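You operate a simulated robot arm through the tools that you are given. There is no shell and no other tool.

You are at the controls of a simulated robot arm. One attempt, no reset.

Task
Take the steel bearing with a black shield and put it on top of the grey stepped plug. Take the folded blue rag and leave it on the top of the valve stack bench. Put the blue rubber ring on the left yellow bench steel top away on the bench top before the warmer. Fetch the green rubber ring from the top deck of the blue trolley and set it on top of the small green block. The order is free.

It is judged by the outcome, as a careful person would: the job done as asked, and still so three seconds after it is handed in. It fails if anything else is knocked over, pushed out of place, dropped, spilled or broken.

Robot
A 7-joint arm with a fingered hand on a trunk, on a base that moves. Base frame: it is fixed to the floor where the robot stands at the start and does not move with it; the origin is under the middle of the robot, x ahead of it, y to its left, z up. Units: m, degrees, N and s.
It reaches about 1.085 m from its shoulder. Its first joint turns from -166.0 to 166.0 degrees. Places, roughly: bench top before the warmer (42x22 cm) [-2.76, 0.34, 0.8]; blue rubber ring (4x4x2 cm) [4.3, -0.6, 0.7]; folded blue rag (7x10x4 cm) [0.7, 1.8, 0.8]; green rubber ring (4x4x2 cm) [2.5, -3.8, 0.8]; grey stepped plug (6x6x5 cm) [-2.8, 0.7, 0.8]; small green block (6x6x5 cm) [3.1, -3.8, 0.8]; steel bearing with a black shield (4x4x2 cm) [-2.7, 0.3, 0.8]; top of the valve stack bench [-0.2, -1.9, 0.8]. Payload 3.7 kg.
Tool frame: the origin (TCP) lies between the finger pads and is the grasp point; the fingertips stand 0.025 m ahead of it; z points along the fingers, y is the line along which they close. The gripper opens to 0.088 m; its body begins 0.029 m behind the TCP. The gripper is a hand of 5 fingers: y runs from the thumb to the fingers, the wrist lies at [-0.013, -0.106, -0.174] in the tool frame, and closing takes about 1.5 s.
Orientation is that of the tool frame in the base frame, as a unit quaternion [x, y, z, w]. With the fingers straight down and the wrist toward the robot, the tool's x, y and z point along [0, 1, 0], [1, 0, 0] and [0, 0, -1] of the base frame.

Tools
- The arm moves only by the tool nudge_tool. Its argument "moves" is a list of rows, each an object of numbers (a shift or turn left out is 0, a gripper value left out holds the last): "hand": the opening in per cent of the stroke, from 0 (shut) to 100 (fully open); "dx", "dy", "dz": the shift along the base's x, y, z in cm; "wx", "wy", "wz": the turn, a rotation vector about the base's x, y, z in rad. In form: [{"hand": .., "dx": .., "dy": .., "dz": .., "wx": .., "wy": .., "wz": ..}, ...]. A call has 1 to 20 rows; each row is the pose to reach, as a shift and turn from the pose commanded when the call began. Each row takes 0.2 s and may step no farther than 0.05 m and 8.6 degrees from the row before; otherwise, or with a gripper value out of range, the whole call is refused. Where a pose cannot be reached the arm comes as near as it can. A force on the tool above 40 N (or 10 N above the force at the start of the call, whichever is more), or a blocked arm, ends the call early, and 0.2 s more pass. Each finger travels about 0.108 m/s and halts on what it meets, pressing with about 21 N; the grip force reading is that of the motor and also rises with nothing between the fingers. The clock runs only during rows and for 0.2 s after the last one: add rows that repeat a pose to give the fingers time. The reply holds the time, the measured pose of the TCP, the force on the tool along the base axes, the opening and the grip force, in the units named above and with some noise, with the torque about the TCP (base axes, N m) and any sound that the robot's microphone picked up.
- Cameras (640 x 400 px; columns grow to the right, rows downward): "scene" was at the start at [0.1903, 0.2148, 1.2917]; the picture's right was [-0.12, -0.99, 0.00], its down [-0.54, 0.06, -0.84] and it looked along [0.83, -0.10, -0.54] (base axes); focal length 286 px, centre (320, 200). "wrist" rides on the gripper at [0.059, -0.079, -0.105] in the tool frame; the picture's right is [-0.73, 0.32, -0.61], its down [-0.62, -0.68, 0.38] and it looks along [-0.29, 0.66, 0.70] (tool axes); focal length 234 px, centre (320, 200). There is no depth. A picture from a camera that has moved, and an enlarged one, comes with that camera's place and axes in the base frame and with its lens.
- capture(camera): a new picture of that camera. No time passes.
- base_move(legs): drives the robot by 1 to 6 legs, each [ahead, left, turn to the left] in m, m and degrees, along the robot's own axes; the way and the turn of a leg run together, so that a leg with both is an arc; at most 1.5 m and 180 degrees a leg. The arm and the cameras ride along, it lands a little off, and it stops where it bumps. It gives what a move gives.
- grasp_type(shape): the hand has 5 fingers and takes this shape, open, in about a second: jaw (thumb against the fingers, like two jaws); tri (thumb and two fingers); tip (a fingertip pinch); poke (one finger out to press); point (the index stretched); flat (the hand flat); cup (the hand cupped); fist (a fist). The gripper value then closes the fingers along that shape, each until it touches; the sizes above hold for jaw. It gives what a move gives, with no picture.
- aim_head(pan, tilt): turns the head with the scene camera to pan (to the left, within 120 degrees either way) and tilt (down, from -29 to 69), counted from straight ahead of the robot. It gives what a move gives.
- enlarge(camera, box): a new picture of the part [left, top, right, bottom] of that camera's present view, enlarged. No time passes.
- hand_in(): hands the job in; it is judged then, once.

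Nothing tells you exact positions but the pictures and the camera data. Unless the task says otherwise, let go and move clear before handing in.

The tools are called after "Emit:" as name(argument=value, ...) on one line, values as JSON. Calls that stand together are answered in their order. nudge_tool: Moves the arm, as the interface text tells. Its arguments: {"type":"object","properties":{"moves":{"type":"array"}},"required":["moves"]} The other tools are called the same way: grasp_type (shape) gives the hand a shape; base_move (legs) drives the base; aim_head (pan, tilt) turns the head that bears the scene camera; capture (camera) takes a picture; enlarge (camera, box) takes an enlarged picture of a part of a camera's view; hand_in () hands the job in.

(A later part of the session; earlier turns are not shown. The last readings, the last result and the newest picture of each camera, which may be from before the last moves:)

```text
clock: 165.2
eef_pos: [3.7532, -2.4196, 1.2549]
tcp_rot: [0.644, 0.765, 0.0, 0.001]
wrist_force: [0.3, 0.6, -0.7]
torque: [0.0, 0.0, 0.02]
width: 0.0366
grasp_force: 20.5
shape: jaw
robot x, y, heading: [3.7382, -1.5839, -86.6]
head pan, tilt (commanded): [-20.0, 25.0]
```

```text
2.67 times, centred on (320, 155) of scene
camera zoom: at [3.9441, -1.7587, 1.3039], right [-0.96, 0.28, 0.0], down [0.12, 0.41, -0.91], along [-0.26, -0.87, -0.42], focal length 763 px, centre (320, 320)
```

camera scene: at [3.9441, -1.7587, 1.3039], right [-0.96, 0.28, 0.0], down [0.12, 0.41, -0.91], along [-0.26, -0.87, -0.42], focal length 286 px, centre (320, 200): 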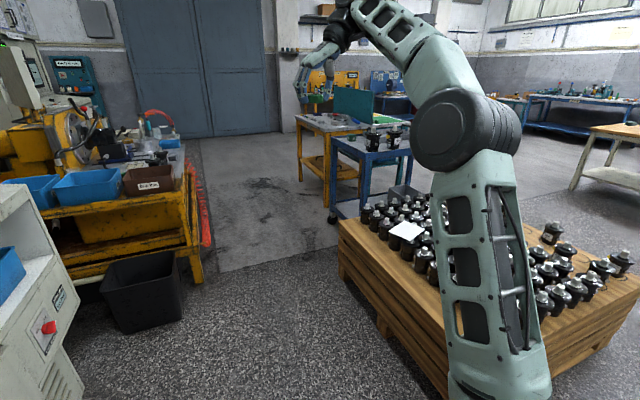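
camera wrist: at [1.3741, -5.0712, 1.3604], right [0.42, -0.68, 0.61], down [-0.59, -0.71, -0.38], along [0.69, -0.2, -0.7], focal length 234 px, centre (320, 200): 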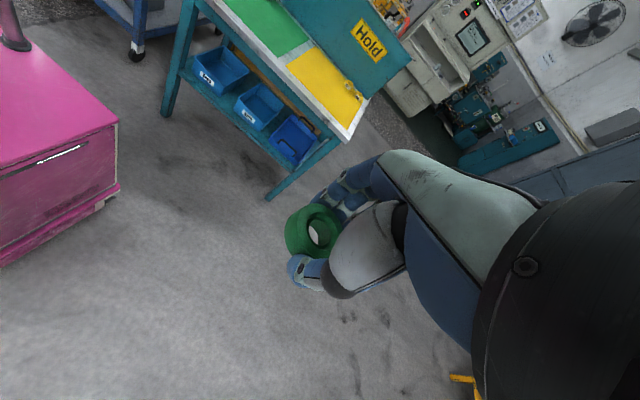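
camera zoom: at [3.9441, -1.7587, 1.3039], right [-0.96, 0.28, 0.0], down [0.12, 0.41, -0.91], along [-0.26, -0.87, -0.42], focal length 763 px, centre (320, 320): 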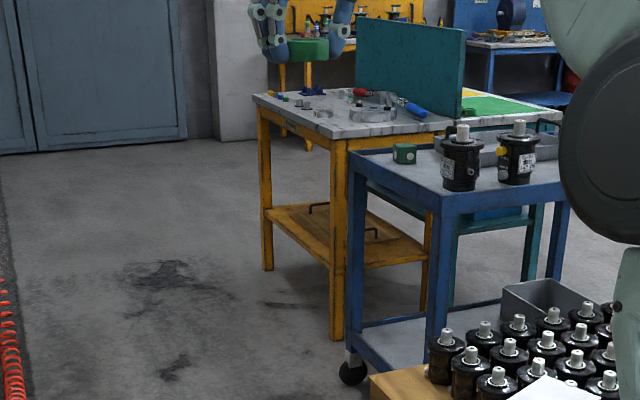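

The block is at about (3.075, −3.815), near the trolley's east end (x≈3.19); the corridor is free to x≈4.29. I drive south, turn right to face west and slide south in front of the trolley's end.

Emit:
base_move(legs=[[1.0, 0, 0], [0.5, 0, 0]])

Emit:
aim_head(pan=0, tilt=35)

Emit:
capture(camera="scene")

```text
clock: 173.0
eef_pos: [3.8885, -3.9186, 1.254]
tcp_rot: [0.636, 0.772, 0.0, 0.002]
wrist_force: [-0.2, 0.3, 0.1]
torque: [0.0, -0.01, 0.0]
width: 0.0371
grasp_force: 21.4
shape: jaw
robot x, y, heading: [3.8545, -3.0828, -85.3]
head pan, tilt (commanded): [-20.0, 25.0]
```

```text
clock: 173.8
eef_pos: [3.8883, -3.9192, 1.255]
tcp_rot: [0.636, 0.772, -0.001, 0.001]
wrist_force: [-0.3, -0.3, -0.4]
torque: [0.0, -0.03, -0.02]
width: 0.0371
grasp_force: 21.1
shape: jaw
robot x, y, heading: [3.8517, -3.0852, -85.2]
head pan, tilt (commanded): [0.0, 35.0]
```

```text
taken
camera scene: at [4.0967, -3.2528, 1.2882], right [-1.0, -0.08, 0.0], down [-0.05, 0.57, -0.82], along [0.07, -0.82, -0.57], focal length 286 px, centre (320, 200)
```

scene: 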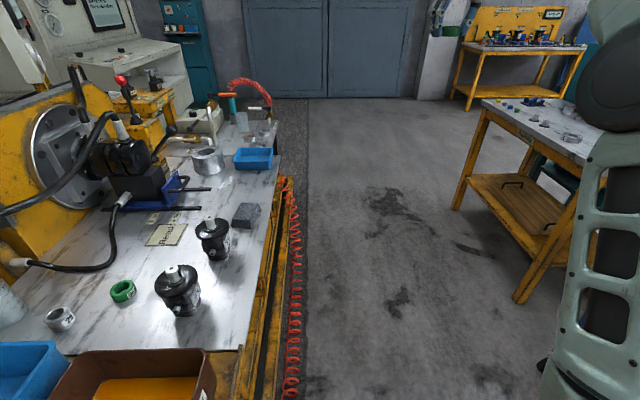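

I'm in the corridor; the rig's hose is at x≈4.26 on the left. I go a bit further south and west, then turn right to face the trolley's east end.

Emit:
base_move(legs=[[0.5, -0.13, 0], [0, 0, -95]])

Emit:
aim_head(pan=0, tilt=40)

Emit:
capture(camera="scene")

Emit:
capture(camera="wrist")

```text
clock: 180.8
eef_pos: [2.9384, -3.5636, 1.2549]
tcp_rot: [0.998, 0.06, -0.001, 0.0]
wrist_force: [0.1, -0.5, 0.4]
torque: [-0.01, -0.03, 0.01]
width: 0.0368
grasp_force: 21.2
shape: jaw
robot x, y, heading: [3.7751, -3.5914, -179.6]
head pan, tilt (commanded): [0.0, 35.0]
```

```text
clock: 181.5
eef_pos: [2.9387, -3.5636, 1.2546]
tcp_rot: [0.998, 0.059, -0.001, 0.001]
wrist_force: [-0.8, 0.3, 0.7]
torque: [-0.01, 0.01, -0.02]
width: 0.0368
grasp_force: 21.0
shape: jaw
robot x, y, heading: [3.7712, -3.5895, -179.4]
head pan, tilt (commanded): [0.0, 40.0]
```

```text
taken
camera scene: at [3.5916, -3.8172, 1.2807], right [-0.01, 1.0, 0.0], down [0.64, 0.01, -0.77], along [-0.77, -0.01, -0.64], focal length 286 px, centre (320, 200)
```

scene: 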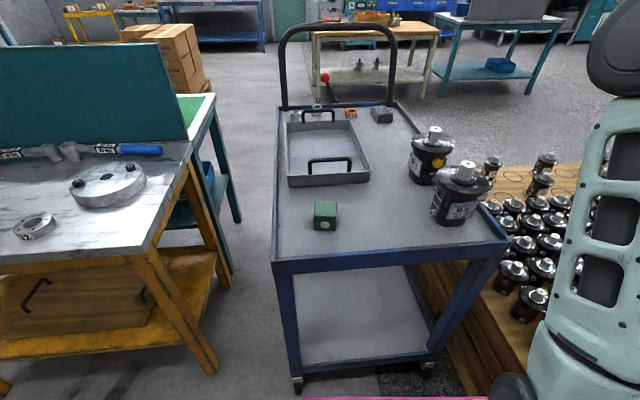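

```text
taken
camera wrist: at [2.9885, -3.477, 1.3605], right [-0.68, -0.41, 0.61], down [-0.7, 0.6, -0.38], along [-0.21, -0.69, -0.7], focal length 234 px, centre (320, 200)
```

wrist: 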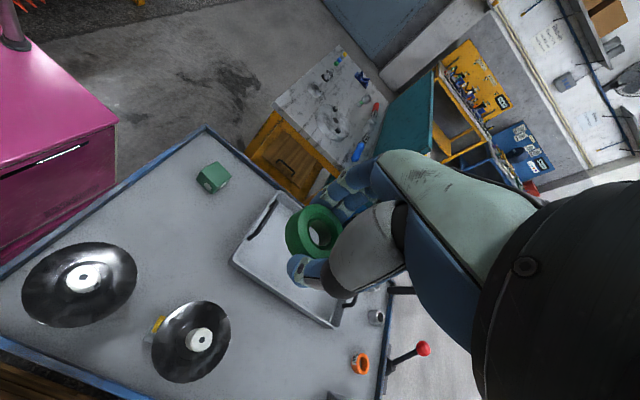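

A clear view: the green block stands alone at the near end of the trolley deck. I enlarge both views to measure it.

Emit:
enlarge(camera="scene", box=[280, 190, 360, 240])

Emit:
enlarge(camera="wrist", box=[150, 130, 310, 230])

```text
8.00 times, centred on (320, 215) of scene
camera zoom: at [3.5916, -3.8172, 1.2807], right [-0.01, 1.0, 0.0], down [0.64, 0.01, -0.77], along [-0.77, -0.01, -0.64], focal length 2288 px, centre (320, 80)
```

zoom: 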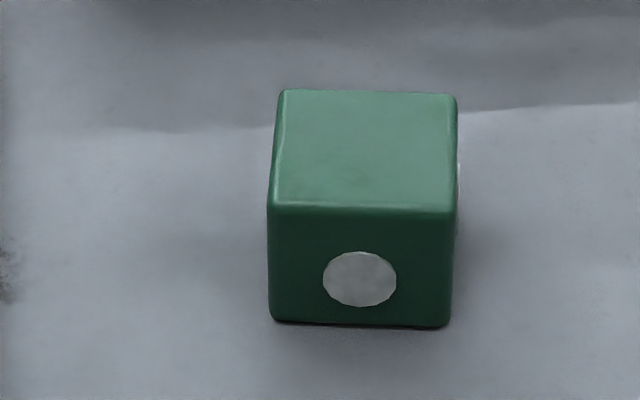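

```text
4.00 times, centred on (230, 180) of wrist
camera zoom: at [2.9885, -3.477, 1.3605], right [-0.68, -0.41, 0.61], down [-0.7, 0.6, -0.38], along [-0.21, -0.69, -0.7], focal length 937 px, centre (680, 280)
```

zoom: 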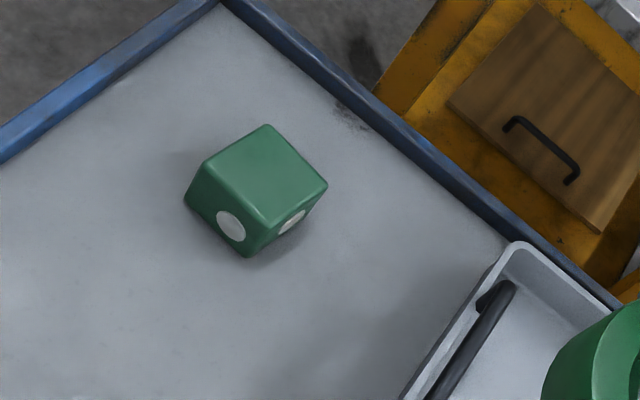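

The block's top centre is at (3.084, −3.809, 0.827) from both views. I slide the base 0.22 m left (south) and turn the hand back so the wrist is on the robot's side.

Emit:
base_move(legs=[[0, 0.22, 0]])

Emit:
nudge_tool(moves=[{"hand": 0, "wz": -0.14}, {"wz": -0.28}, {"wz": -0.42}, {"wz": -0.56}, {"wz": -0.7}, {"wz": -0.84}, {"wz": -0.98}, {"wz": -1.12}, {"wz": -1.26}, {"wz": -1.4}, {"wz": -1.54}, {"wz": -1.68}, {"wz": -1.68}])

Emit:
capture(camera="scene")

Emit:
capture(camera="wrist")

```text
clock: 183.2
eef_pos: [2.9402, -3.7767, 1.2543]
tcp_rot: [0.998, 0.058, -0.001, -0.001]
wrist_force: [-0.7, 0.3, 0.8]
torque: [0.03, 0.01, 0.02]
width: 0.0369
grasp_force: 20.6
shape: jaw
robot x, y, heading: [3.7775, -3.809, -179.6]
head pan, tilt (commanded): [0.0, 40.0]
```

```text
clock: 185.9
eef_pos: [2.9404, -3.7786, 1.2543]
tcp_rot: [0.708, -0.706, 0.001, 0.001]
wrist_force: [-0.1, 0.3, -0.2]
torque: [0.02, 0.02, 0.01]
width: 0.0366
grasp_force: 21.3
shape: jaw
robot x, y, heading: [3.7736, -3.8106, -179.8]
head pan, tilt (commanded): [0.0, 40.0]
```

```text
taken
camera scene: at [3.5924, -4.0344, 1.2806], right [-0.01, 1.0, 0.0], down [0.64, 0.0, -0.77], along [-0.77, 0.0, -0.64], focal length 286 px, centre (320, 200)
```

scene: 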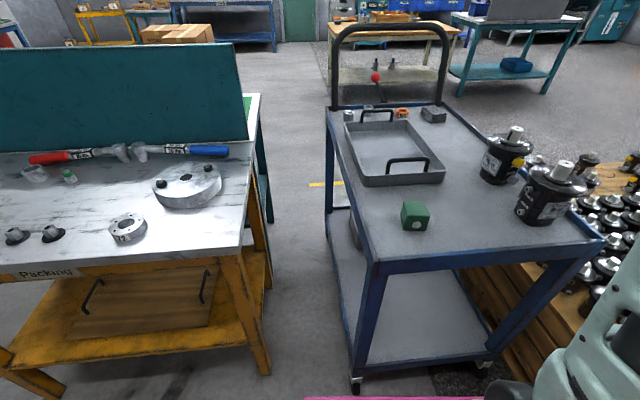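

```text
taken
camera wrist: at [3.0202, -3.8356, 1.3601], right [-0.33, 0.72, 0.61], down [0.68, 0.63, -0.38], along [-0.66, 0.29, -0.7], focal length 234 px, centre (320, 200)
```

wrist: 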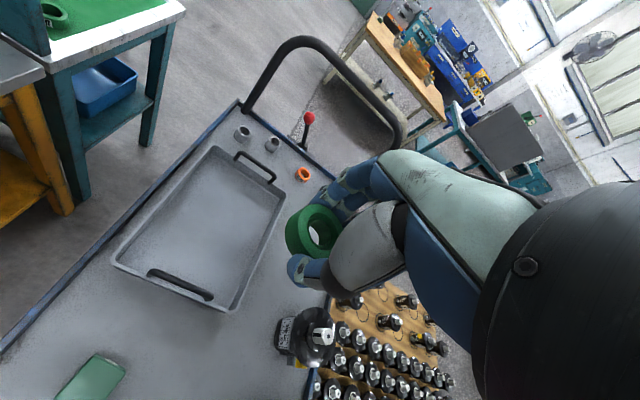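

The hand now has its wrist toward the robot. I re-measure the block from here and check where the ring sits in the hand.

Emit:
enlarge(camera="scene", box=[380, 190, 460, 240])

Emit:
enlarge(camera="wrist", box=[260, 180, 380, 300])

```text
8.00 times, centred on (420, 215) of scene
camera zoom: at [3.5924, -4.0344, 1.2806], right [-0.01, 1.0, 0.0], down [0.64, 0.0, -0.77], along [-0.77, 0.0, -0.64], focal length 2288 px, centre (-480, 80)
```

zoom: 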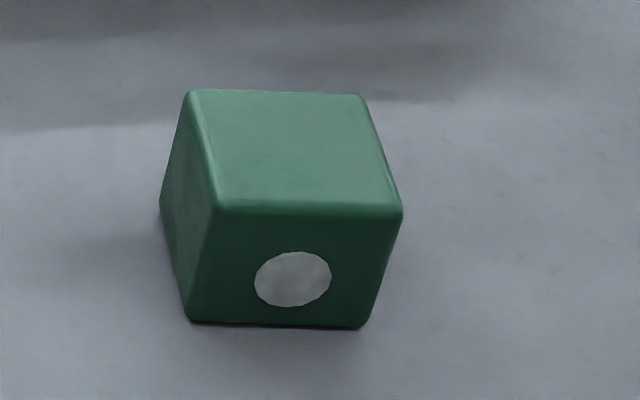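

```text
3.33 times, centred on (320, 240) of wrist
camera zoom: at [3.0202, -3.8356, 1.3601], right [-0.33, 0.72, 0.61], down [0.68, 0.63, -0.38], along [-0.66, 0.29, -0.7], focal length 781 px, centre (320, 67)
```

zoom: 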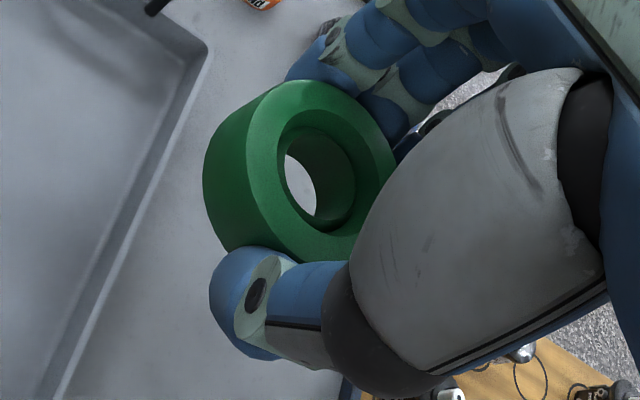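

The ring sits about 5 mm toward the fingers from the TCP. I move over the block with that correction and lower to about 4 cm above it.

Emit:
nudge_tool(moves=[{"hand": 0, "dx": 3.7, "dy": -0.7}, {"dx": 7.4, "dy": -1.4}, {"dx": 11.1, "dy": -2.0}, {"dx": 14.8, "dy": -2.7}, {"dx": 14.8, "dy": -2.7, "dz": -4}, {"dx": 14.8, "dy": -2.7, "dz": -8}, {"dx": 14.8, "dy": -2.7, "dz": -12}, {"dx": 14.8, "dy": -2.7, "dz": -16}, {"dx": 14.8, "dy": -2.7, "dz": -20}, {"dx": 14.8, "dy": -2.7, "dz": -24}, {"dx": 14.8, "dy": -2.7, "dz": -28}, {"dx": 14.8, "dy": -2.7, "dz": -31}, {"dx": 14.8, "dy": -2.7, "dz": -34}, {"dx": 14.8, "dy": -2.7, "dz": -35.4}, {"dx": 14.8, "dy": -2.7, "dz": -35.4}])

Emit:
enlarge(camera="scene", box=[340, 140, 500, 240])

Emit:
capture(camera="wrist")

```text
clock: 189.2
eef_pos: [3.0892, -3.8047, 0.9009]
tcp_rot: [0.71, -0.705, -0.001, 0.0]
wrist_force: [0.1, -0.1, 0.1]
torque: [-0.04, -0.01, 0.02]
width: 0.0366
grasp_force: 20.4
shape: jaw
robot x, y, heading: [3.7767, -3.8095, -179.7]
head pan, tilt (commanded): [0.0, 40.0]
```

```text
4.00 times, centred on (420, 190) of scene
camera zoom: at [3.5924, -4.0345, 1.2806], right [-0.01, 1.0, 0.0], down [0.64, 0.0, -0.77], along [-0.77, 0.0, -0.64], focal length 1144 px, centre (-80, 240)
```

zoom: 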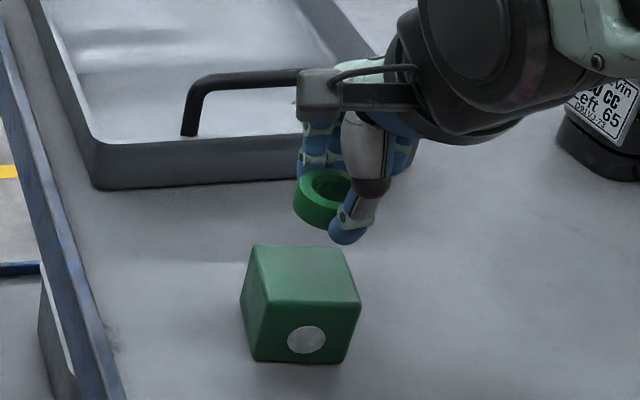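

```text
taken
camera wrist: at [3.1696, -3.8632, 1.006], right [-0.33, 0.72, 0.61], down [0.68, 0.63, -0.38], along [-0.66, 0.29, -0.7], focal length 234 px, centre (320, 200)
```

wrist: 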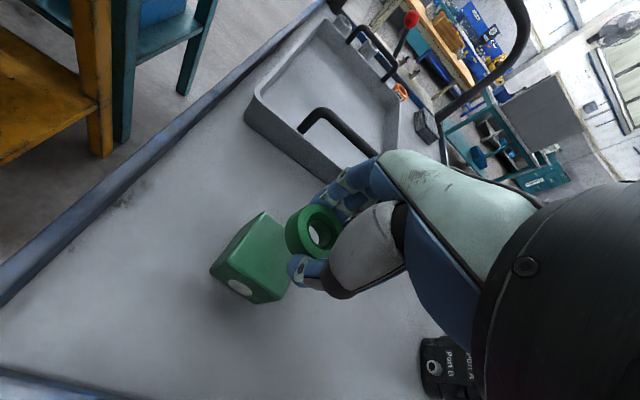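

The ring is right above the block (scene view agrees within 4 mm). I lower the last few centimetres slowly.

Emit:
nudge_tool(moves=[{"hand": 0, "dz": -1}, {"dz": -2}, {"dz": -3}, {"dz": -3.8}, {"dz": -3.8}])

Emit:
enlarge(camera="scene", box=[360, 160, 480, 235])

```text
clock: 190.3
eef_pos: [3.0886, -3.803, 0.8626]
tcp_rot: [0.709, -0.705, -0.001, 0.0]
wrist_force: [0.3, -0.3, -0.7]
torque: [0.0, 0.0, 0.01]
width: 0.0369
grasp_force: 20.9
shape: jaw
robot x, y, heading: [3.7753, -3.8082, -179.9]
head pan, tilt (commanded): [0.0, 40.0]
```

```text
5.33 times, centred on (420, 198) of scene
camera zoom: at [3.5924, -4.0345, 1.2806], right [-0.01, 1.0, 0.0], down [0.64, 0.0, -0.77], along [-0.77, 0.0, -0.64], focal length 1525 px, centre (-213, 213)
```

zoom: 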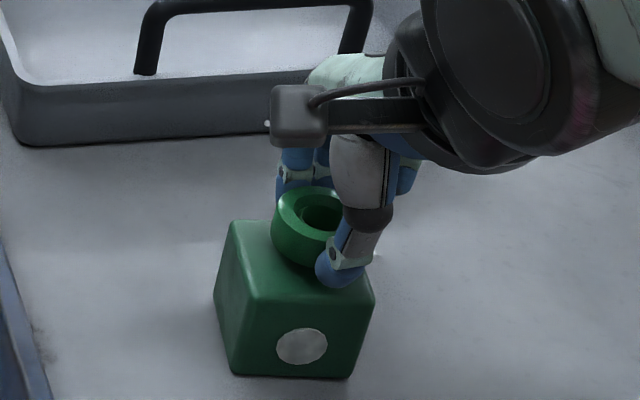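

The ring is just above the block's top. I continue in millimetre steps until contact.

Emit:
nudge_tool(moves=[{"hand": 0, "dz": -0.2}, {"dz": -0.4}, {"dz": -0.5}, {"dz": -0.5}])

Emit:
enlarge(camera="scene", box=[380, 175, 460, 225])

```text
clock: 191.3
eef_pos: [3.0885, -3.8043, 0.8576]
tcp_rot: [0.709, -0.705, -0.001, -0.001]
wrist_force: [-1.9, -0.8, 6.9]
torque: [0.0, 0.21, -0.02]
width: 0.0371
grasp_force: 20.6
shape: jaw
robot x, y, heading: [3.7706, -3.8099, -179.8]
head pan, tilt (commanded): [0.0, 40.0]
```

```text
8.00 times, centred on (420, 200) of scene
camera zoom: at [3.5925, -4.0345, 1.2806], right [-0.01, 1.0, 0.0], down [0.64, 0.0, -0.77], along [-0.77, 0.0, -0.64], focal length 2288 px, centre (-480, 200)
```

zoom: 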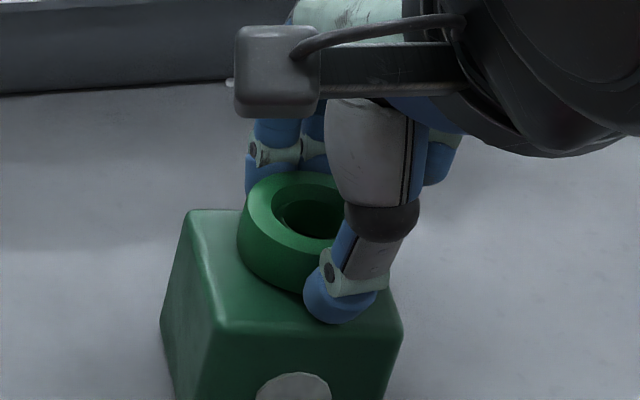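

Contact at 7 N. I open the hand gradually to leave the ring on the block.

Emit:
nudge_tool(moves=[{"hand": 35, "dz": 0}, {"hand": 42, "dz": 0}, {"hand": 50, "dz": 0.1}, {"hand": 58, "dz": 0.1}, {"hand": 66, "dz": 0.1}, {"hand": 75, "dz": 0.1}, {"hand": 75, "dz": 0.1}, {"hand": 75, "dz": 0.1}])

Emit:
enlarge(camera="scene", box=[380, 175, 460, 225])

Emit:
capture(camera="wrist")

```text
clock: 193.2
eef_pos: [3.0887, -3.8034, 0.8579]
tcp_rot: [0.709, -0.705, 0.0, 0.0]
wrist_force: [0.5, -0.4, 0.9]
torque: [-0.04, -0.01, 0.02]
width: 0.0655
grasp_force: 0.1
shape: jaw
robot x, y, heading: [3.7714, -3.8086, -179.7]
head pan, tilt (commanded): [0.0, 40.0]
```

```text
8.00 times, centred on (420, 200) of scene
camera zoom: at [3.5924, -4.0345, 1.2806], right [-0.01, 1.0, 0.0], down [0.64, 0.0, -0.77], along [-0.77, 0.0, -0.64], focal length 2288 px, centre (-480, 200)
```

zoom: 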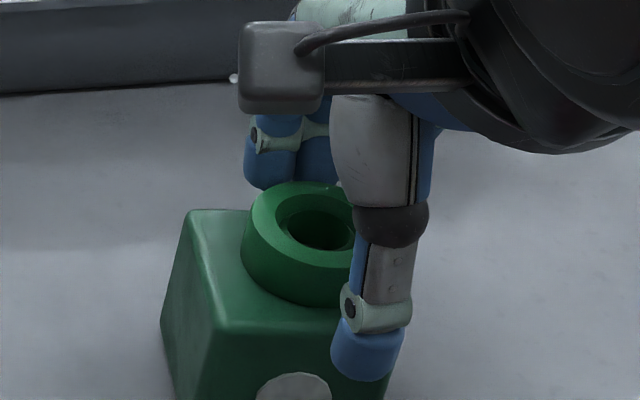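

```text
taken
camera wrist: at [3.1686, -3.8618, 0.9637], right [-0.33, 0.72, 0.61], down [0.68, 0.63, -0.38], along [-0.66, 0.29, -0.7], focal length 234 px, centre (320, 200)
```

wrist: 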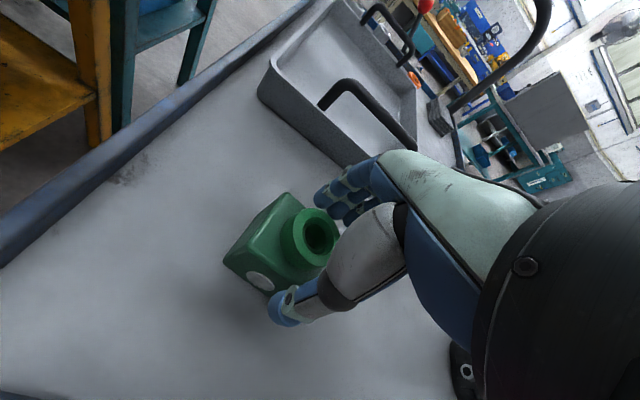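

The ring rests on the block and the hand is clear of it. I lift straight up and check.

Emit:
nudge_tool(moves=[{"hand": 75, "dz": 1}, {"dz": 2.5}, {"dz": 5}, {"dz": 8}, {"dz": 12}, {"dz": 16}, {"dz": 20}, {"dz": 24}, {"dz": 28}, {"dz": 32}, {"dz": 36}, {"dz": 39}, {"dz": 39}])

Emit:
enlarge(camera="scene", box=[340, 160, 500, 260])

```text
clock: 195.9
eef_pos: [3.0887, -3.8048, 1.2516]
tcp_rot: [0.709, -0.705, -0.001, 0.0]
wrist_force: [0.3, 0.5, -0.5]
torque: [0.02, 0.0, 0.01]
width: 0.0657
grasp_force: 0.0
shape: jaw
robot x, y, heading: [3.7749, -3.8093, -179.8]
head pan, tilt (commanded): [0.0, 40.0]
```

```text
4.00 times, centred on (420, 210) of scene
camera zoom: at [3.5924, -4.0345, 1.2806], right [-0.01, 1.0, 0.0], down [0.64, 0.0, -0.77], along [-0.77, 0.0, -0.64], focal length 1144 px, centre (-80, 160)
```

zoom: 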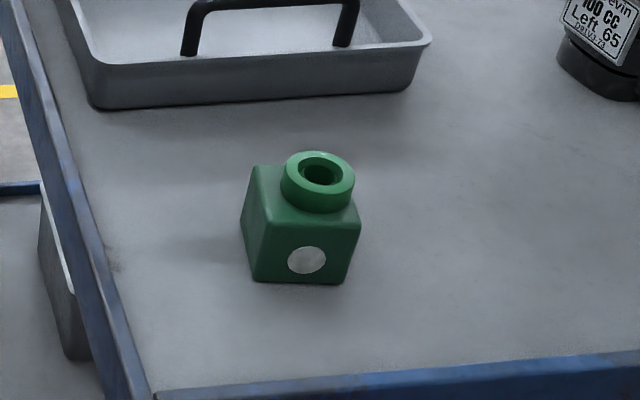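

The green ring sits squarely on the block. Next the blue ring: I slide north, turn right to face north and drive up the corridor toward the left yellow bench.

Emit:
base_move(legs=[[0, -0.2, 0], [0, 0, -90], [1.2, 0.08, 0], [1.1, 0.1, 0]])

Emit:
aim_head(pan=-60, tilt=30)

Emit:
capture(camera="scene")

Emit:
aim_head(pan=0, tilt=30)

Emit:
capture(camera="scene")

```text
clock: 212.2
eef_pos: [3.5261, -0.6543, 1.2502]
tcp_rot: [-0.016, 1.0, 0.0, 0.001]
wrist_force: [0.4, -0.2, -1.4]
torque: [-0.01, -0.01, -0.01]
width: 0.0659
grasp_force: 0.0
shape: jaw
robot x, y, heading: [3.5386, -1.3381, 91.7]
head pan, tilt (commanded): [0.0, 40.0]
```

```text
clock: 213.5
eef_pos: [3.5234, -0.6536, 1.2519]
tcp_rot: [-0.016, 1.0, 0.0, 0.0]
wrist_force: [0.5, 0.5, -0.1]
torque: [-0.01, 0.02, 0.03]
width: 0.0659
grasp_force: 0.0
shape: jaw
robot x, y, heading: [3.5399, -1.3395, 91.9]
head pan, tilt (commanded): [-60.0, 30.0]
```

```text
taken
camera scene: at [3.388, -1.1991, 1.296], right [0.53, -0.85, 0.0], down [-0.42, -0.26, -0.87], along [0.74, 0.46, -0.5], focal length 286 px, centre (320, 200)
```

scene: 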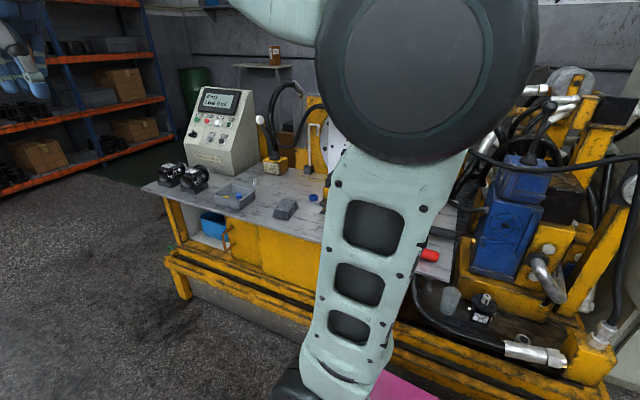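

```text
clock: 214.8
eef_pos: [3.5245, -0.6546, 1.2505]
tcp_rot: [-0.016, 1.0, 0.0, 0.0]
wrist_force: [-0.4, -0.3, 0.0]
torque: [-0.01, 0.02, 0.0]
width: 0.0657
grasp_force: 0.0
shape: jaw
robot x, y, heading: [3.5375, -1.3408, 91.9]
head pan, tilt (commanded): [0.0, 30.0]
```

```text
taken
camera scene: at [3.3084, -1.1564, 1.296], right [1.0, 0.03, 0.0], down [0.02, -0.5, -0.87], along [-0.03, 0.87, -0.5], focal length 286 px, centre (320, 200)
```

scene: 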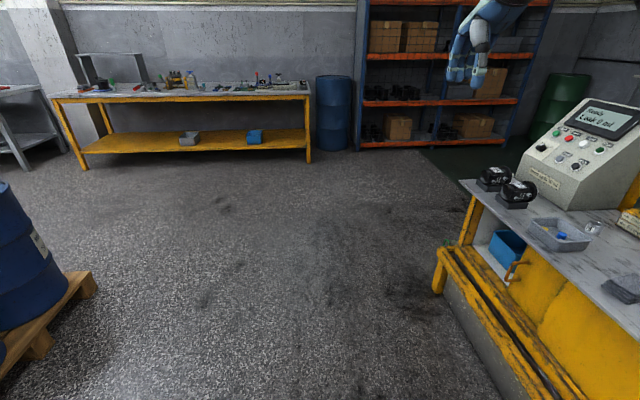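

I see a small blue ring beside a grey rag on the yellow bench's steel top, matching (4.3, −0.6). I enlarge that area.

Emit:
aim_head(pan=-50, tilt=35)

Emit:
enlarge(camera="scene", box=[150, 110, 310, 210])

Emit:
enlarge(camera="scene", box=[190, 150, 270, 200])

```text
clock: 215.9
eef_pos: [3.5245, -0.654, 1.2502]
tcp_rot: [-0.016, 1.0, 0.0, 0.001]
wrist_force: [-0.4, 0.4, 0.3]
torque: [0.01, 0.03, -0.02]
width: 0.0657
grasp_force: 0.1
shape: jaw
robot x, y, heading: [3.5365, -1.3388, 91.6]
head pan, tilt (commanded): [-50.0, 35.0]
```

```text
4.00 times, centred on (230, 160) of scene
camera zoom: at [3.3768, -1.188, 1.2882], right [0.67, -0.75, 0.0], down [-0.43, -0.38, -0.82], along [0.61, 0.55, -0.57], focal length 1144 px, centre (680, 360)
```

zoom: 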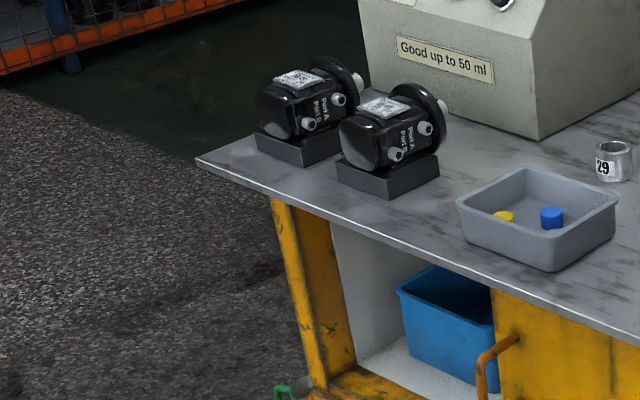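

```text
8.00 times, centred on (230, 175) of scene
camera zoom: at [3.3768, -1.188, 1.2882], right [0.67, -0.75, 0.0], down [-0.43, -0.38, -0.82], along [0.61, 0.55, -0.57], focal length 2288 px, centre (1040, 400)
```

zoom: 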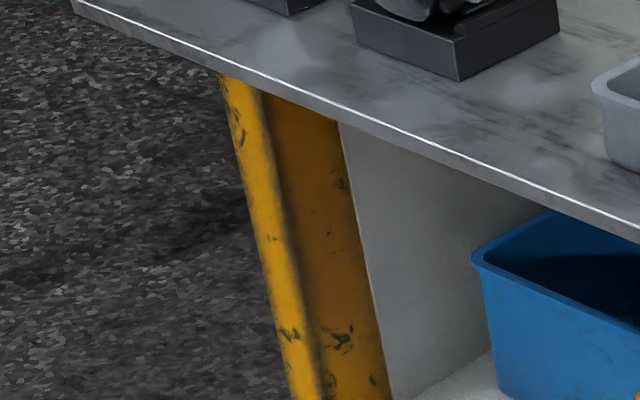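

The tray only holds coloured caps; the wanted ring lies on the steel top near (4.3, −0.6). I drive north past the tall machine part and then turn to face the bench.

Emit:
base_move(legs=[[0.7, 0.06, 0], [0, 0, -87]])

Emit:
aim_head(pan=0, tilt=38)

Emit:
capture(camera="scene")

Emit:
capture(camera="wrist")

```text
clock: 223.5
eef_pos: [4.134, -0.6078, 1.2505]
tcp_rot: [0.675, 0.737, -0.001, 0.001]
wrist_force: [-0.3, 0.2, 0.6]
torque: [0.0, -0.02, 0.01]
width: 0.0657
grasp_force: 0.1
shape: jaw
robot x, y, heading: [3.4502, -0.6621, 5.0]
head pan, tilt (commanded): [-50.0, 35.0]
```

```text
clock: 224.7
eef_pos: [4.1345, -0.6077, 1.2516]
tcp_rot: [0.676, 0.737, -0.001, 0.001]
wrist_force: [0.0, 0.2, -0.6]
torque: [0.01, -0.02, -0.04]
width: 0.066
grasp_force: 0.1
shape: jaw
robot x, y, heading: [3.4477, -0.6585, 5.2]
head pan, tilt (commanded): [0.0, 38.0]
```

```text
taken
camera scene: at [3.6175, -0.419, 1.2836], right [0.09, -1.0, 0.0], down [-0.61, -0.05, -0.79], along [0.79, 0.07, -0.62], focal length 286 px, centre (320, 200)
```

scene: 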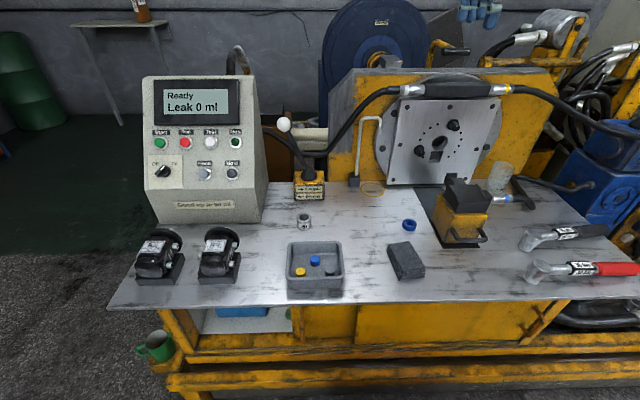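

```text
taken
camera wrist: at [4.0516, -0.5558, 1.3565], right [0.38, -0.69, 0.61], down [-0.62, -0.68, -0.38], along [0.68, -0.23, -0.7], focal length 234 px, centre (320, 200)
```

wrist: 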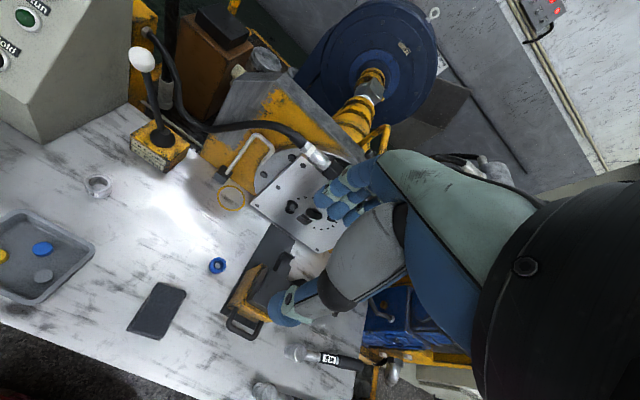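

The blue ring is seen clearly at (410,225) in the scene and (217,265) in the wrist view, just behind the grey rag and left of a yellow clamp. I enlarge both to fix its place.

Emit:
enlarge(camera="scene", box=[370, 195, 450, 245])

Emit:
enlarge(camera="wrist", box=[140, 200, 300, 300])

Emit:
enlarge(camera="scene", box=[340, 150, 540, 275])

```text
8.00 times, centred on (410, 220) of scene
camera zoom: at [3.6175, -0.419, 1.2836], right [0.09, -1.0, 0.0], down [-0.61, -0.05, -0.79], along [0.79, 0.07, -0.62], focal length 2288 px, centre (-400, 40)
```

zoom: 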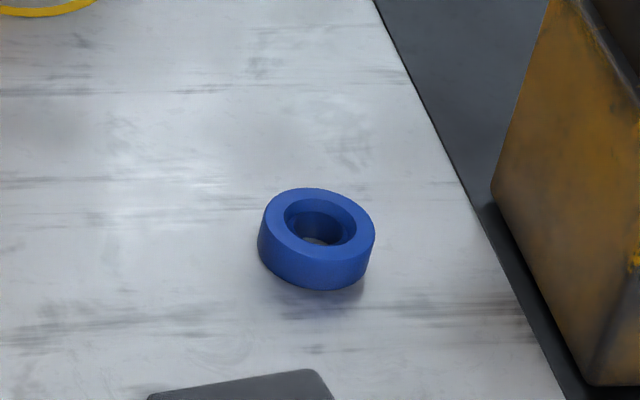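

```text
4.00 times, centred on (220, 250) of wrist
camera zoom: at [4.0516, -0.5558, 1.3565], right [0.38, -0.69, 0.61], down [-0.62, -0.68, -0.38], along [0.68, -0.23, -0.7], focal length 937 px, centre (720, 0)
```

zoom: 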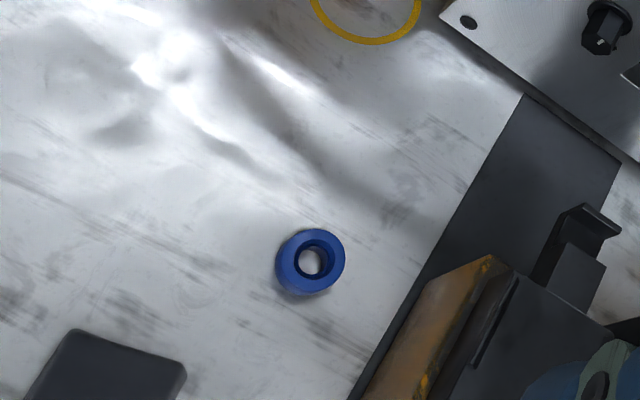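

```text
3.20 times, centred on (440, 212) of scene
camera zoom: at [3.6175, -0.419, 1.2836], right [0.09, -1.0, 0.0], down [-0.61, -0.05, -0.79], along [0.79, 0.07, -0.62], focal length 915 px, centre (-64, 160)
```

zoom: 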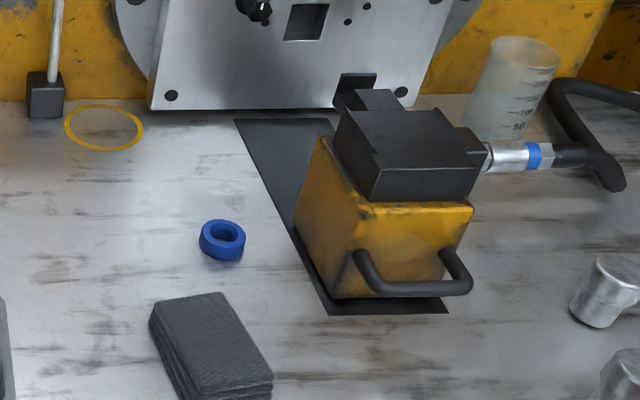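

The ring's top centre triangulates to (4.260, −0.626, 0.713), bench top about 0.693; the clamp is 5 cm to its right and the rag 7 cm in front. I move over it and lower partway.

Emit:
nudge_tool(moves=[{"hand": 80, "dx": 4, "dy": -0.5}, {"dx": 8, "dy": -1}, {"dx": 12.6, "dy": -1.6}, {"dx": 12.6, "dy": -1.6, "dz": -4}, {"dx": 12.6, "dy": -1.6, "dz": -8}, {"dx": 12.6, "dy": -1.6, "dz": -12}, {"dx": 12.6, "dy": -1.6, "dz": -16}, {"dx": 12.6, "dy": -1.6, "dz": -20}, {"dx": 12.6, "dy": -1.6, "dz": -24}, {"dx": 12.6, "dy": -1.6, "dz": -28}, {"dx": 12.6, "dy": -1.6, "dz": -32}, {"dx": 12.6, "dy": -1.6, "dz": -36}, {"dx": 12.6, "dy": -1.6, "dz": -36}])

Emit:
capture(camera="scene")

Emit:
capture(camera="wrist")

```text
clock: 227.4
eef_pos: [4.2627, -0.6256, 0.8908]
tcp_rot: [0.676, 0.737, 0.0, 0.0]
wrist_force: [-0.3, -0.3, 0.5]
torque: [0.02, -0.01, 0.01]
width: 0.0702
grasp_force: 0.0
shape: jaw
robot x, y, heading: [3.4496, -0.6636, 5.3]
head pan, tilt (commanded): [0.0, 38.0]
```

```text
taken
camera scene: at [3.6175, -0.4189, 1.2836], right [0.09, -1.0, 0.0], down [-0.61, -0.05, -0.79], along [0.79, 0.07, -0.62], focal length 286 px, centre (320, 200)
```

scene: 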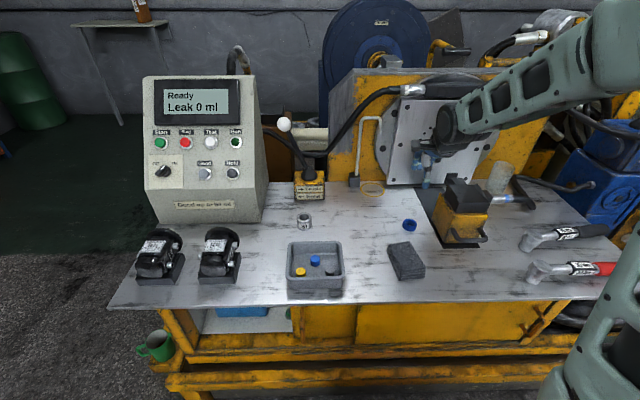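

```text
taken
camera wrist: at [4.1801, -0.5737, 0.9967], right [0.38, -0.69, 0.61], down [-0.62, -0.68, -0.38], along [0.68, -0.23, -0.7], focal length 234 px, centre (320, 200)
```

wrist: 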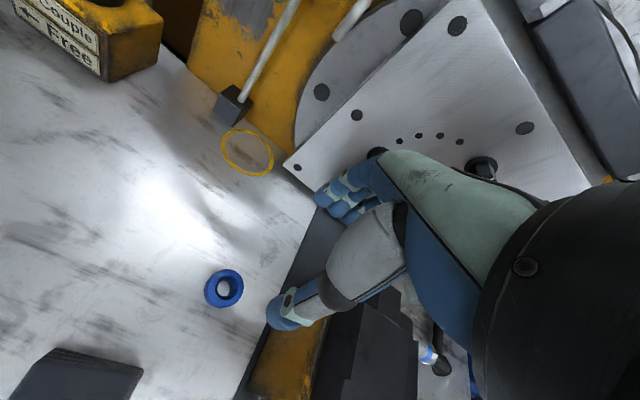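

The ring shows slightly nearer to the thumb than predicted. I enlarge the wrist view to refine.

Emit:
enlarge(camera="wrist", box=[180, 240, 308, 320])

Emit:
enlarge(camera="scene", box=[380, 130, 500, 205])

```text
5.00 times, centred on (244, 280) of wrist
camera zoom: at [4.1801, -0.5737, 0.9967], right [0.38, -0.69, 0.61], down [-0.62, -0.68, -0.38], along [0.68, -0.23, -0.7], focal length 1171 px, centre (700, -200)
```

zoom: 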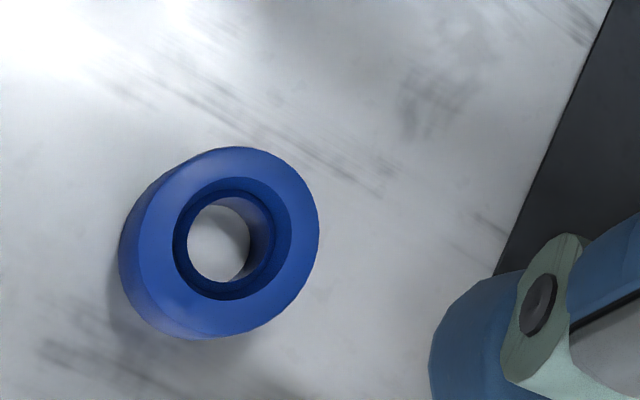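

```text
5.33 times, centred on (440, 168) of scene
camera zoom: at [3.6175, -0.4189, 1.2836], right [0.09, -1.0, 0.0], down [-0.61, -0.05, -0.79], along [0.79, 0.07, -0.62], focal length 1525 px, centre (-320, 373)
```

zoom: 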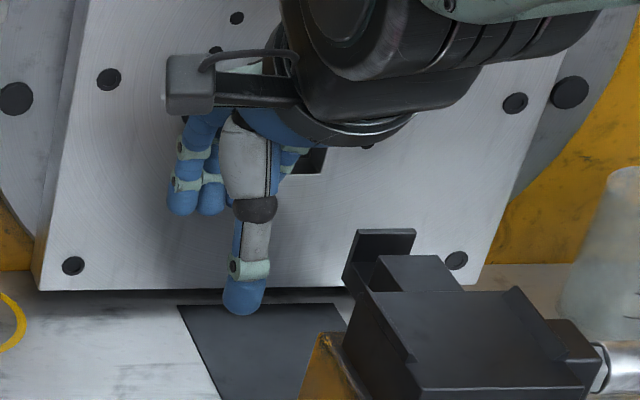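

Refined ring centre is (4.257, −0.627), so I shift 5 mm back and lower to just above the ring.

Emit:
nudge_tool(moves=[{"hand": 80, "dx": -0.5, "dz": -2}, {"dx": -0.5, "dz": -5}, {"dx": -0.5, "dz": -8}, {"dx": -0.5, "dz": -11}, {"dx": -0.5, "dz": -13}, {"dx": -0.5, "dz": -14}, {"dx": -0.5, "dz": -14}])

Emit:
capture(camera="wrist")

Emit:
enlarge(camera="scene", box=[360, 160, 520, 260])

```text
clock: 229.1
eef_pos: [4.2558, -0.6247, 0.7516]
tcp_rot: [0.676, 0.737, -0.001, 0.001]
wrist_force: [-1.1, -0.1, 0.4]
torque: [0.03, -0.01, -0.02]
width: 0.07
grasp_force: 0.0
shape: jaw
robot x, y, heading: [3.454, -0.6599, 5.1]
head pan, tilt (commanded): [0.0, 38.0]
```

```text
taken
camera wrist: at [4.1729, -0.573, 0.857], right [0.38, -0.69, 0.61], down [-0.62, -0.68, -0.38], along [0.68, -0.23, -0.7], focal length 234 px, centre (320, 200)
```

wrist: 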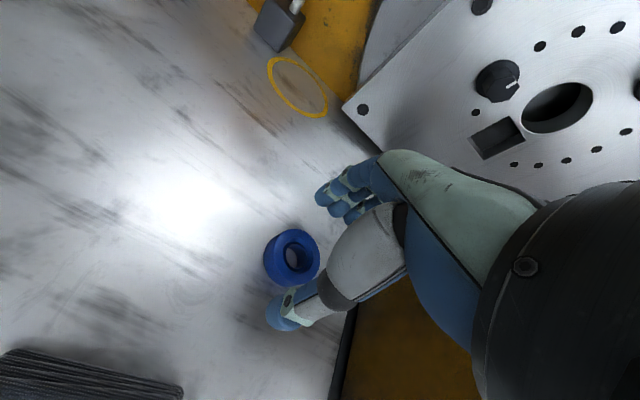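

```text
4.00 times, centred on (440, 210) of scene
camera zoom: at [3.6175, -0.4189, 1.2836], right [0.09, -1.0, 0.0], down [-0.61, -0.05, -0.79], along [0.79, 0.07, -0.62], focal length 1144 px, centre (-160, 160)
```

zoom: 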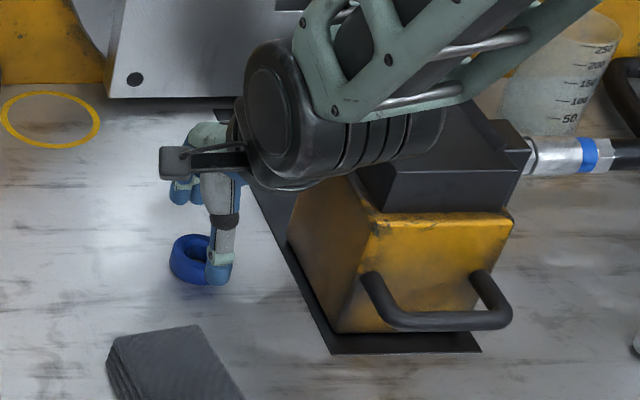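

The hand is centred; the wrist joint stays clear in front of and above the clamp. I go down the last 2.4 cm.

Emit:
nudge_tool(moves=[{"hand": 80, "dz": -0.8}, {"dz": -1.6}, {"dz": -2.4}, {"dz": -2.4}])

Emit:
capture(camera="wrist")

Emit:
enlarge(camera="scene", box=[360, 160, 520, 260])

```text
clock: 230.1
eef_pos: [4.2552, -0.6245, 0.7271]
tcp_rot: [0.676, 0.737, 0.0, 0.002]
wrist_force: [0.7, 0.5, 3.7]
torque: [0.01, -0.17, -0.01]
width: 0.0698
grasp_force: 0.1
shape: jaw
robot x, y, heading: [3.4491, -0.6558, 5.0]
head pan, tilt (commanded): [0.0, 38.0]
```

```text
taken
camera wrist: at [4.1724, -0.5725, 0.8311], right [0.38, -0.69, 0.61], down [-0.62, -0.68, -0.38], along [0.68, -0.23, -0.7], focal length 234 px, centre (320, 200)
```

wrist: 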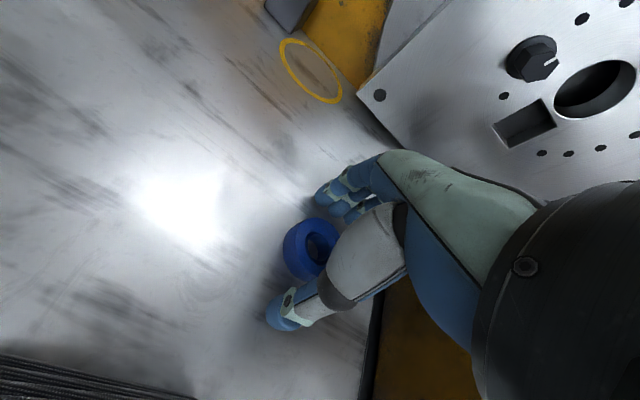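

```text
4.00 times, centred on (440, 210) of scene
camera zoom: at [3.6174, -0.4189, 1.2836], right [0.09, -1.0, 0.0], down [-0.61, -0.05, -0.79], along [0.79, 0.07, -0.62], focal length 1144 px, centre (-160, 160)
```

zoom: 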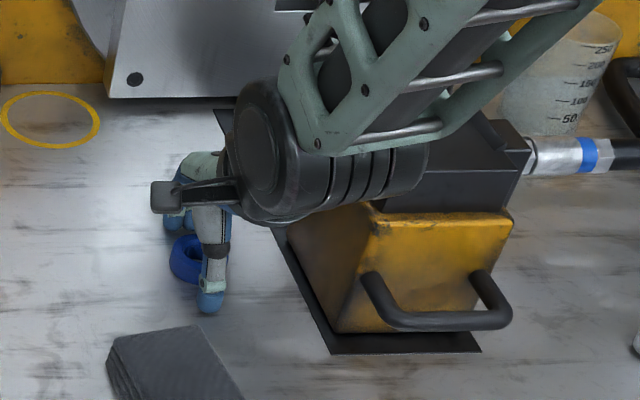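

Light contact (4 N) comes from the fingertips on the bench top. I raise 3 mm and close on the ring.

Emit:
nudge_tool(moves=[{"hand": 80, "dz": 0.3}, {"hand": 70, "dz": 0.3}, {"hand": 60, "dz": 0.3}, {"hand": 50, "dz": 0.3}, {"hand": 40, "dz": 0.35}, {"hand": 20, "dz": 0.4}, {"hand": 0, "dz": 0.4}, {"hand": 0, "dz": 0.4}, {"hand": 0, "dz": 0.4}, {"hand": 0, "dz": 0.4}, {"hand": 0, "dz": 0.4}])

Emit:
capture(camera="wrist")

Emit:
enlarge(camera="scene", box=[360, 180, 480, 255])

```text
clock: 232.4
eef_pos: [4.2547, -0.6239, 0.7311]
tcp_rot: [0.676, 0.737, 0.0, 0.0]
wrist_force: [-0.1, -0.2, 0.4]
torque: [0.0, -0.03, -0.01]
width: 0.0333
grasp_force: 21.3
shape: jaw
robot x, y, heading: [3.4518, -0.6599, 4.9]
head pan, tilt (commanded): [0.0, 38.0]
```

```text
taken
camera wrist: at [4.1721, -0.5718, 0.8359], right [0.38, -0.69, 0.61], down [-0.62, -0.68, -0.38], along [0.68, -0.23, -0.7], focal length 234 px, centre (320, 200)
```

wrist: 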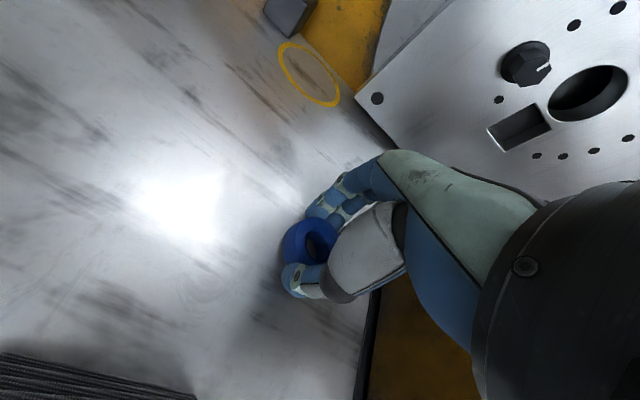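

```text
5.33 times, centred on (420, 218) of scene
camera zoom: at [3.6175, -0.4189, 1.2836], right [0.09, -1.0, 0.0], down [-0.61, -0.05, -0.79], along [0.79, 0.07, -0.62], focal length 1525 px, centre (-213, 107)
```

zoom: 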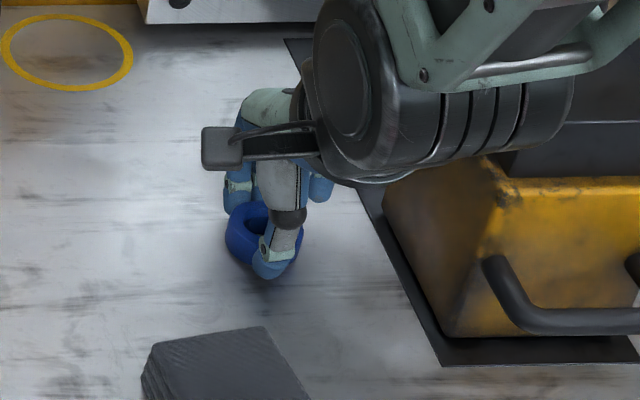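

The ring is gripped (3.3 cm reading). I lift it gently a few centimetres and check it holds.

Emit:
nudge_tool(moves=[{"hand": 0, "dz": 0.5}, {"dz": 1.2}, {"dz": 2}, {"dz": 3}, {"dz": 4}, {"dz": 4}])

Emit:
enlarge(camera="wrist", box=[260, 180, 380, 300])

Emit:
enlarge(camera="scene", box=[380, 180, 460, 230])

```text
clock: 233.8
eef_pos: [4.2559, -0.6232, 0.7715]
tcp_rot: [0.676, 0.737, 0.0, 0.001]
wrist_force: [0.0, -0.3, 0.5]
torque: [-0.01, 0.02, 0.02]
width: 0.0333
grasp_force: 21.5
shape: jaw
robot x, y, heading: [3.448, -0.6615, 5.0]
head pan, tilt (commanded): [0.0, 38.0]
```

```text
3.33 times, centred on (320, 240) of wrist
camera zoom: at [4.1731, -0.5714, 0.8771], right [0.39, -0.69, 0.61], down [-0.62, -0.68, -0.38], along [0.68, -0.23, -0.7], focal length 781 px, centre (320, 67)
```

zoom: 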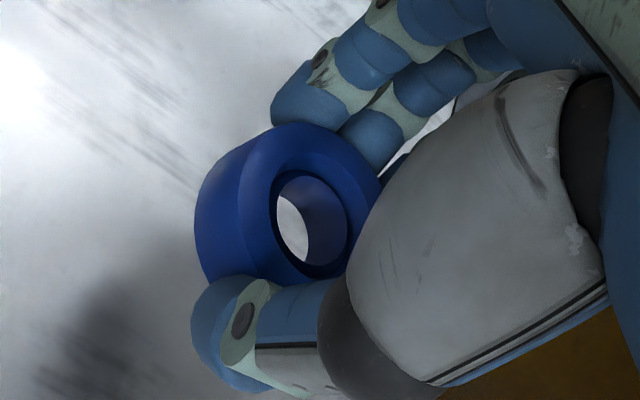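

```text
8.00 times, centred on (420, 205) of scene
camera zoom: at [3.6175, -0.4189, 1.2836], right [0.09, -1.0, 0.0], down [-0.61, -0.05, -0.79], along [0.79, 0.07, -0.62], focal length 2288 px, centre (-480, 160)
```

zoom: 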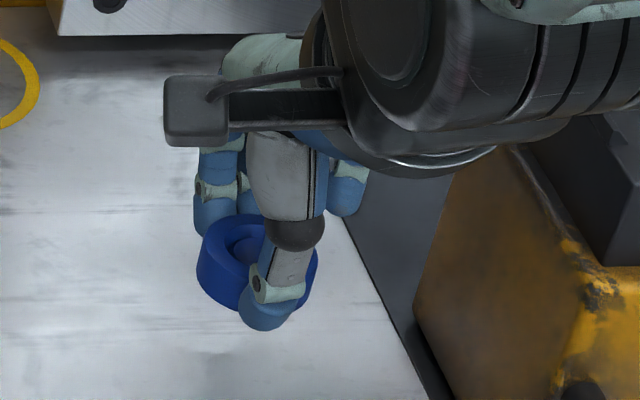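

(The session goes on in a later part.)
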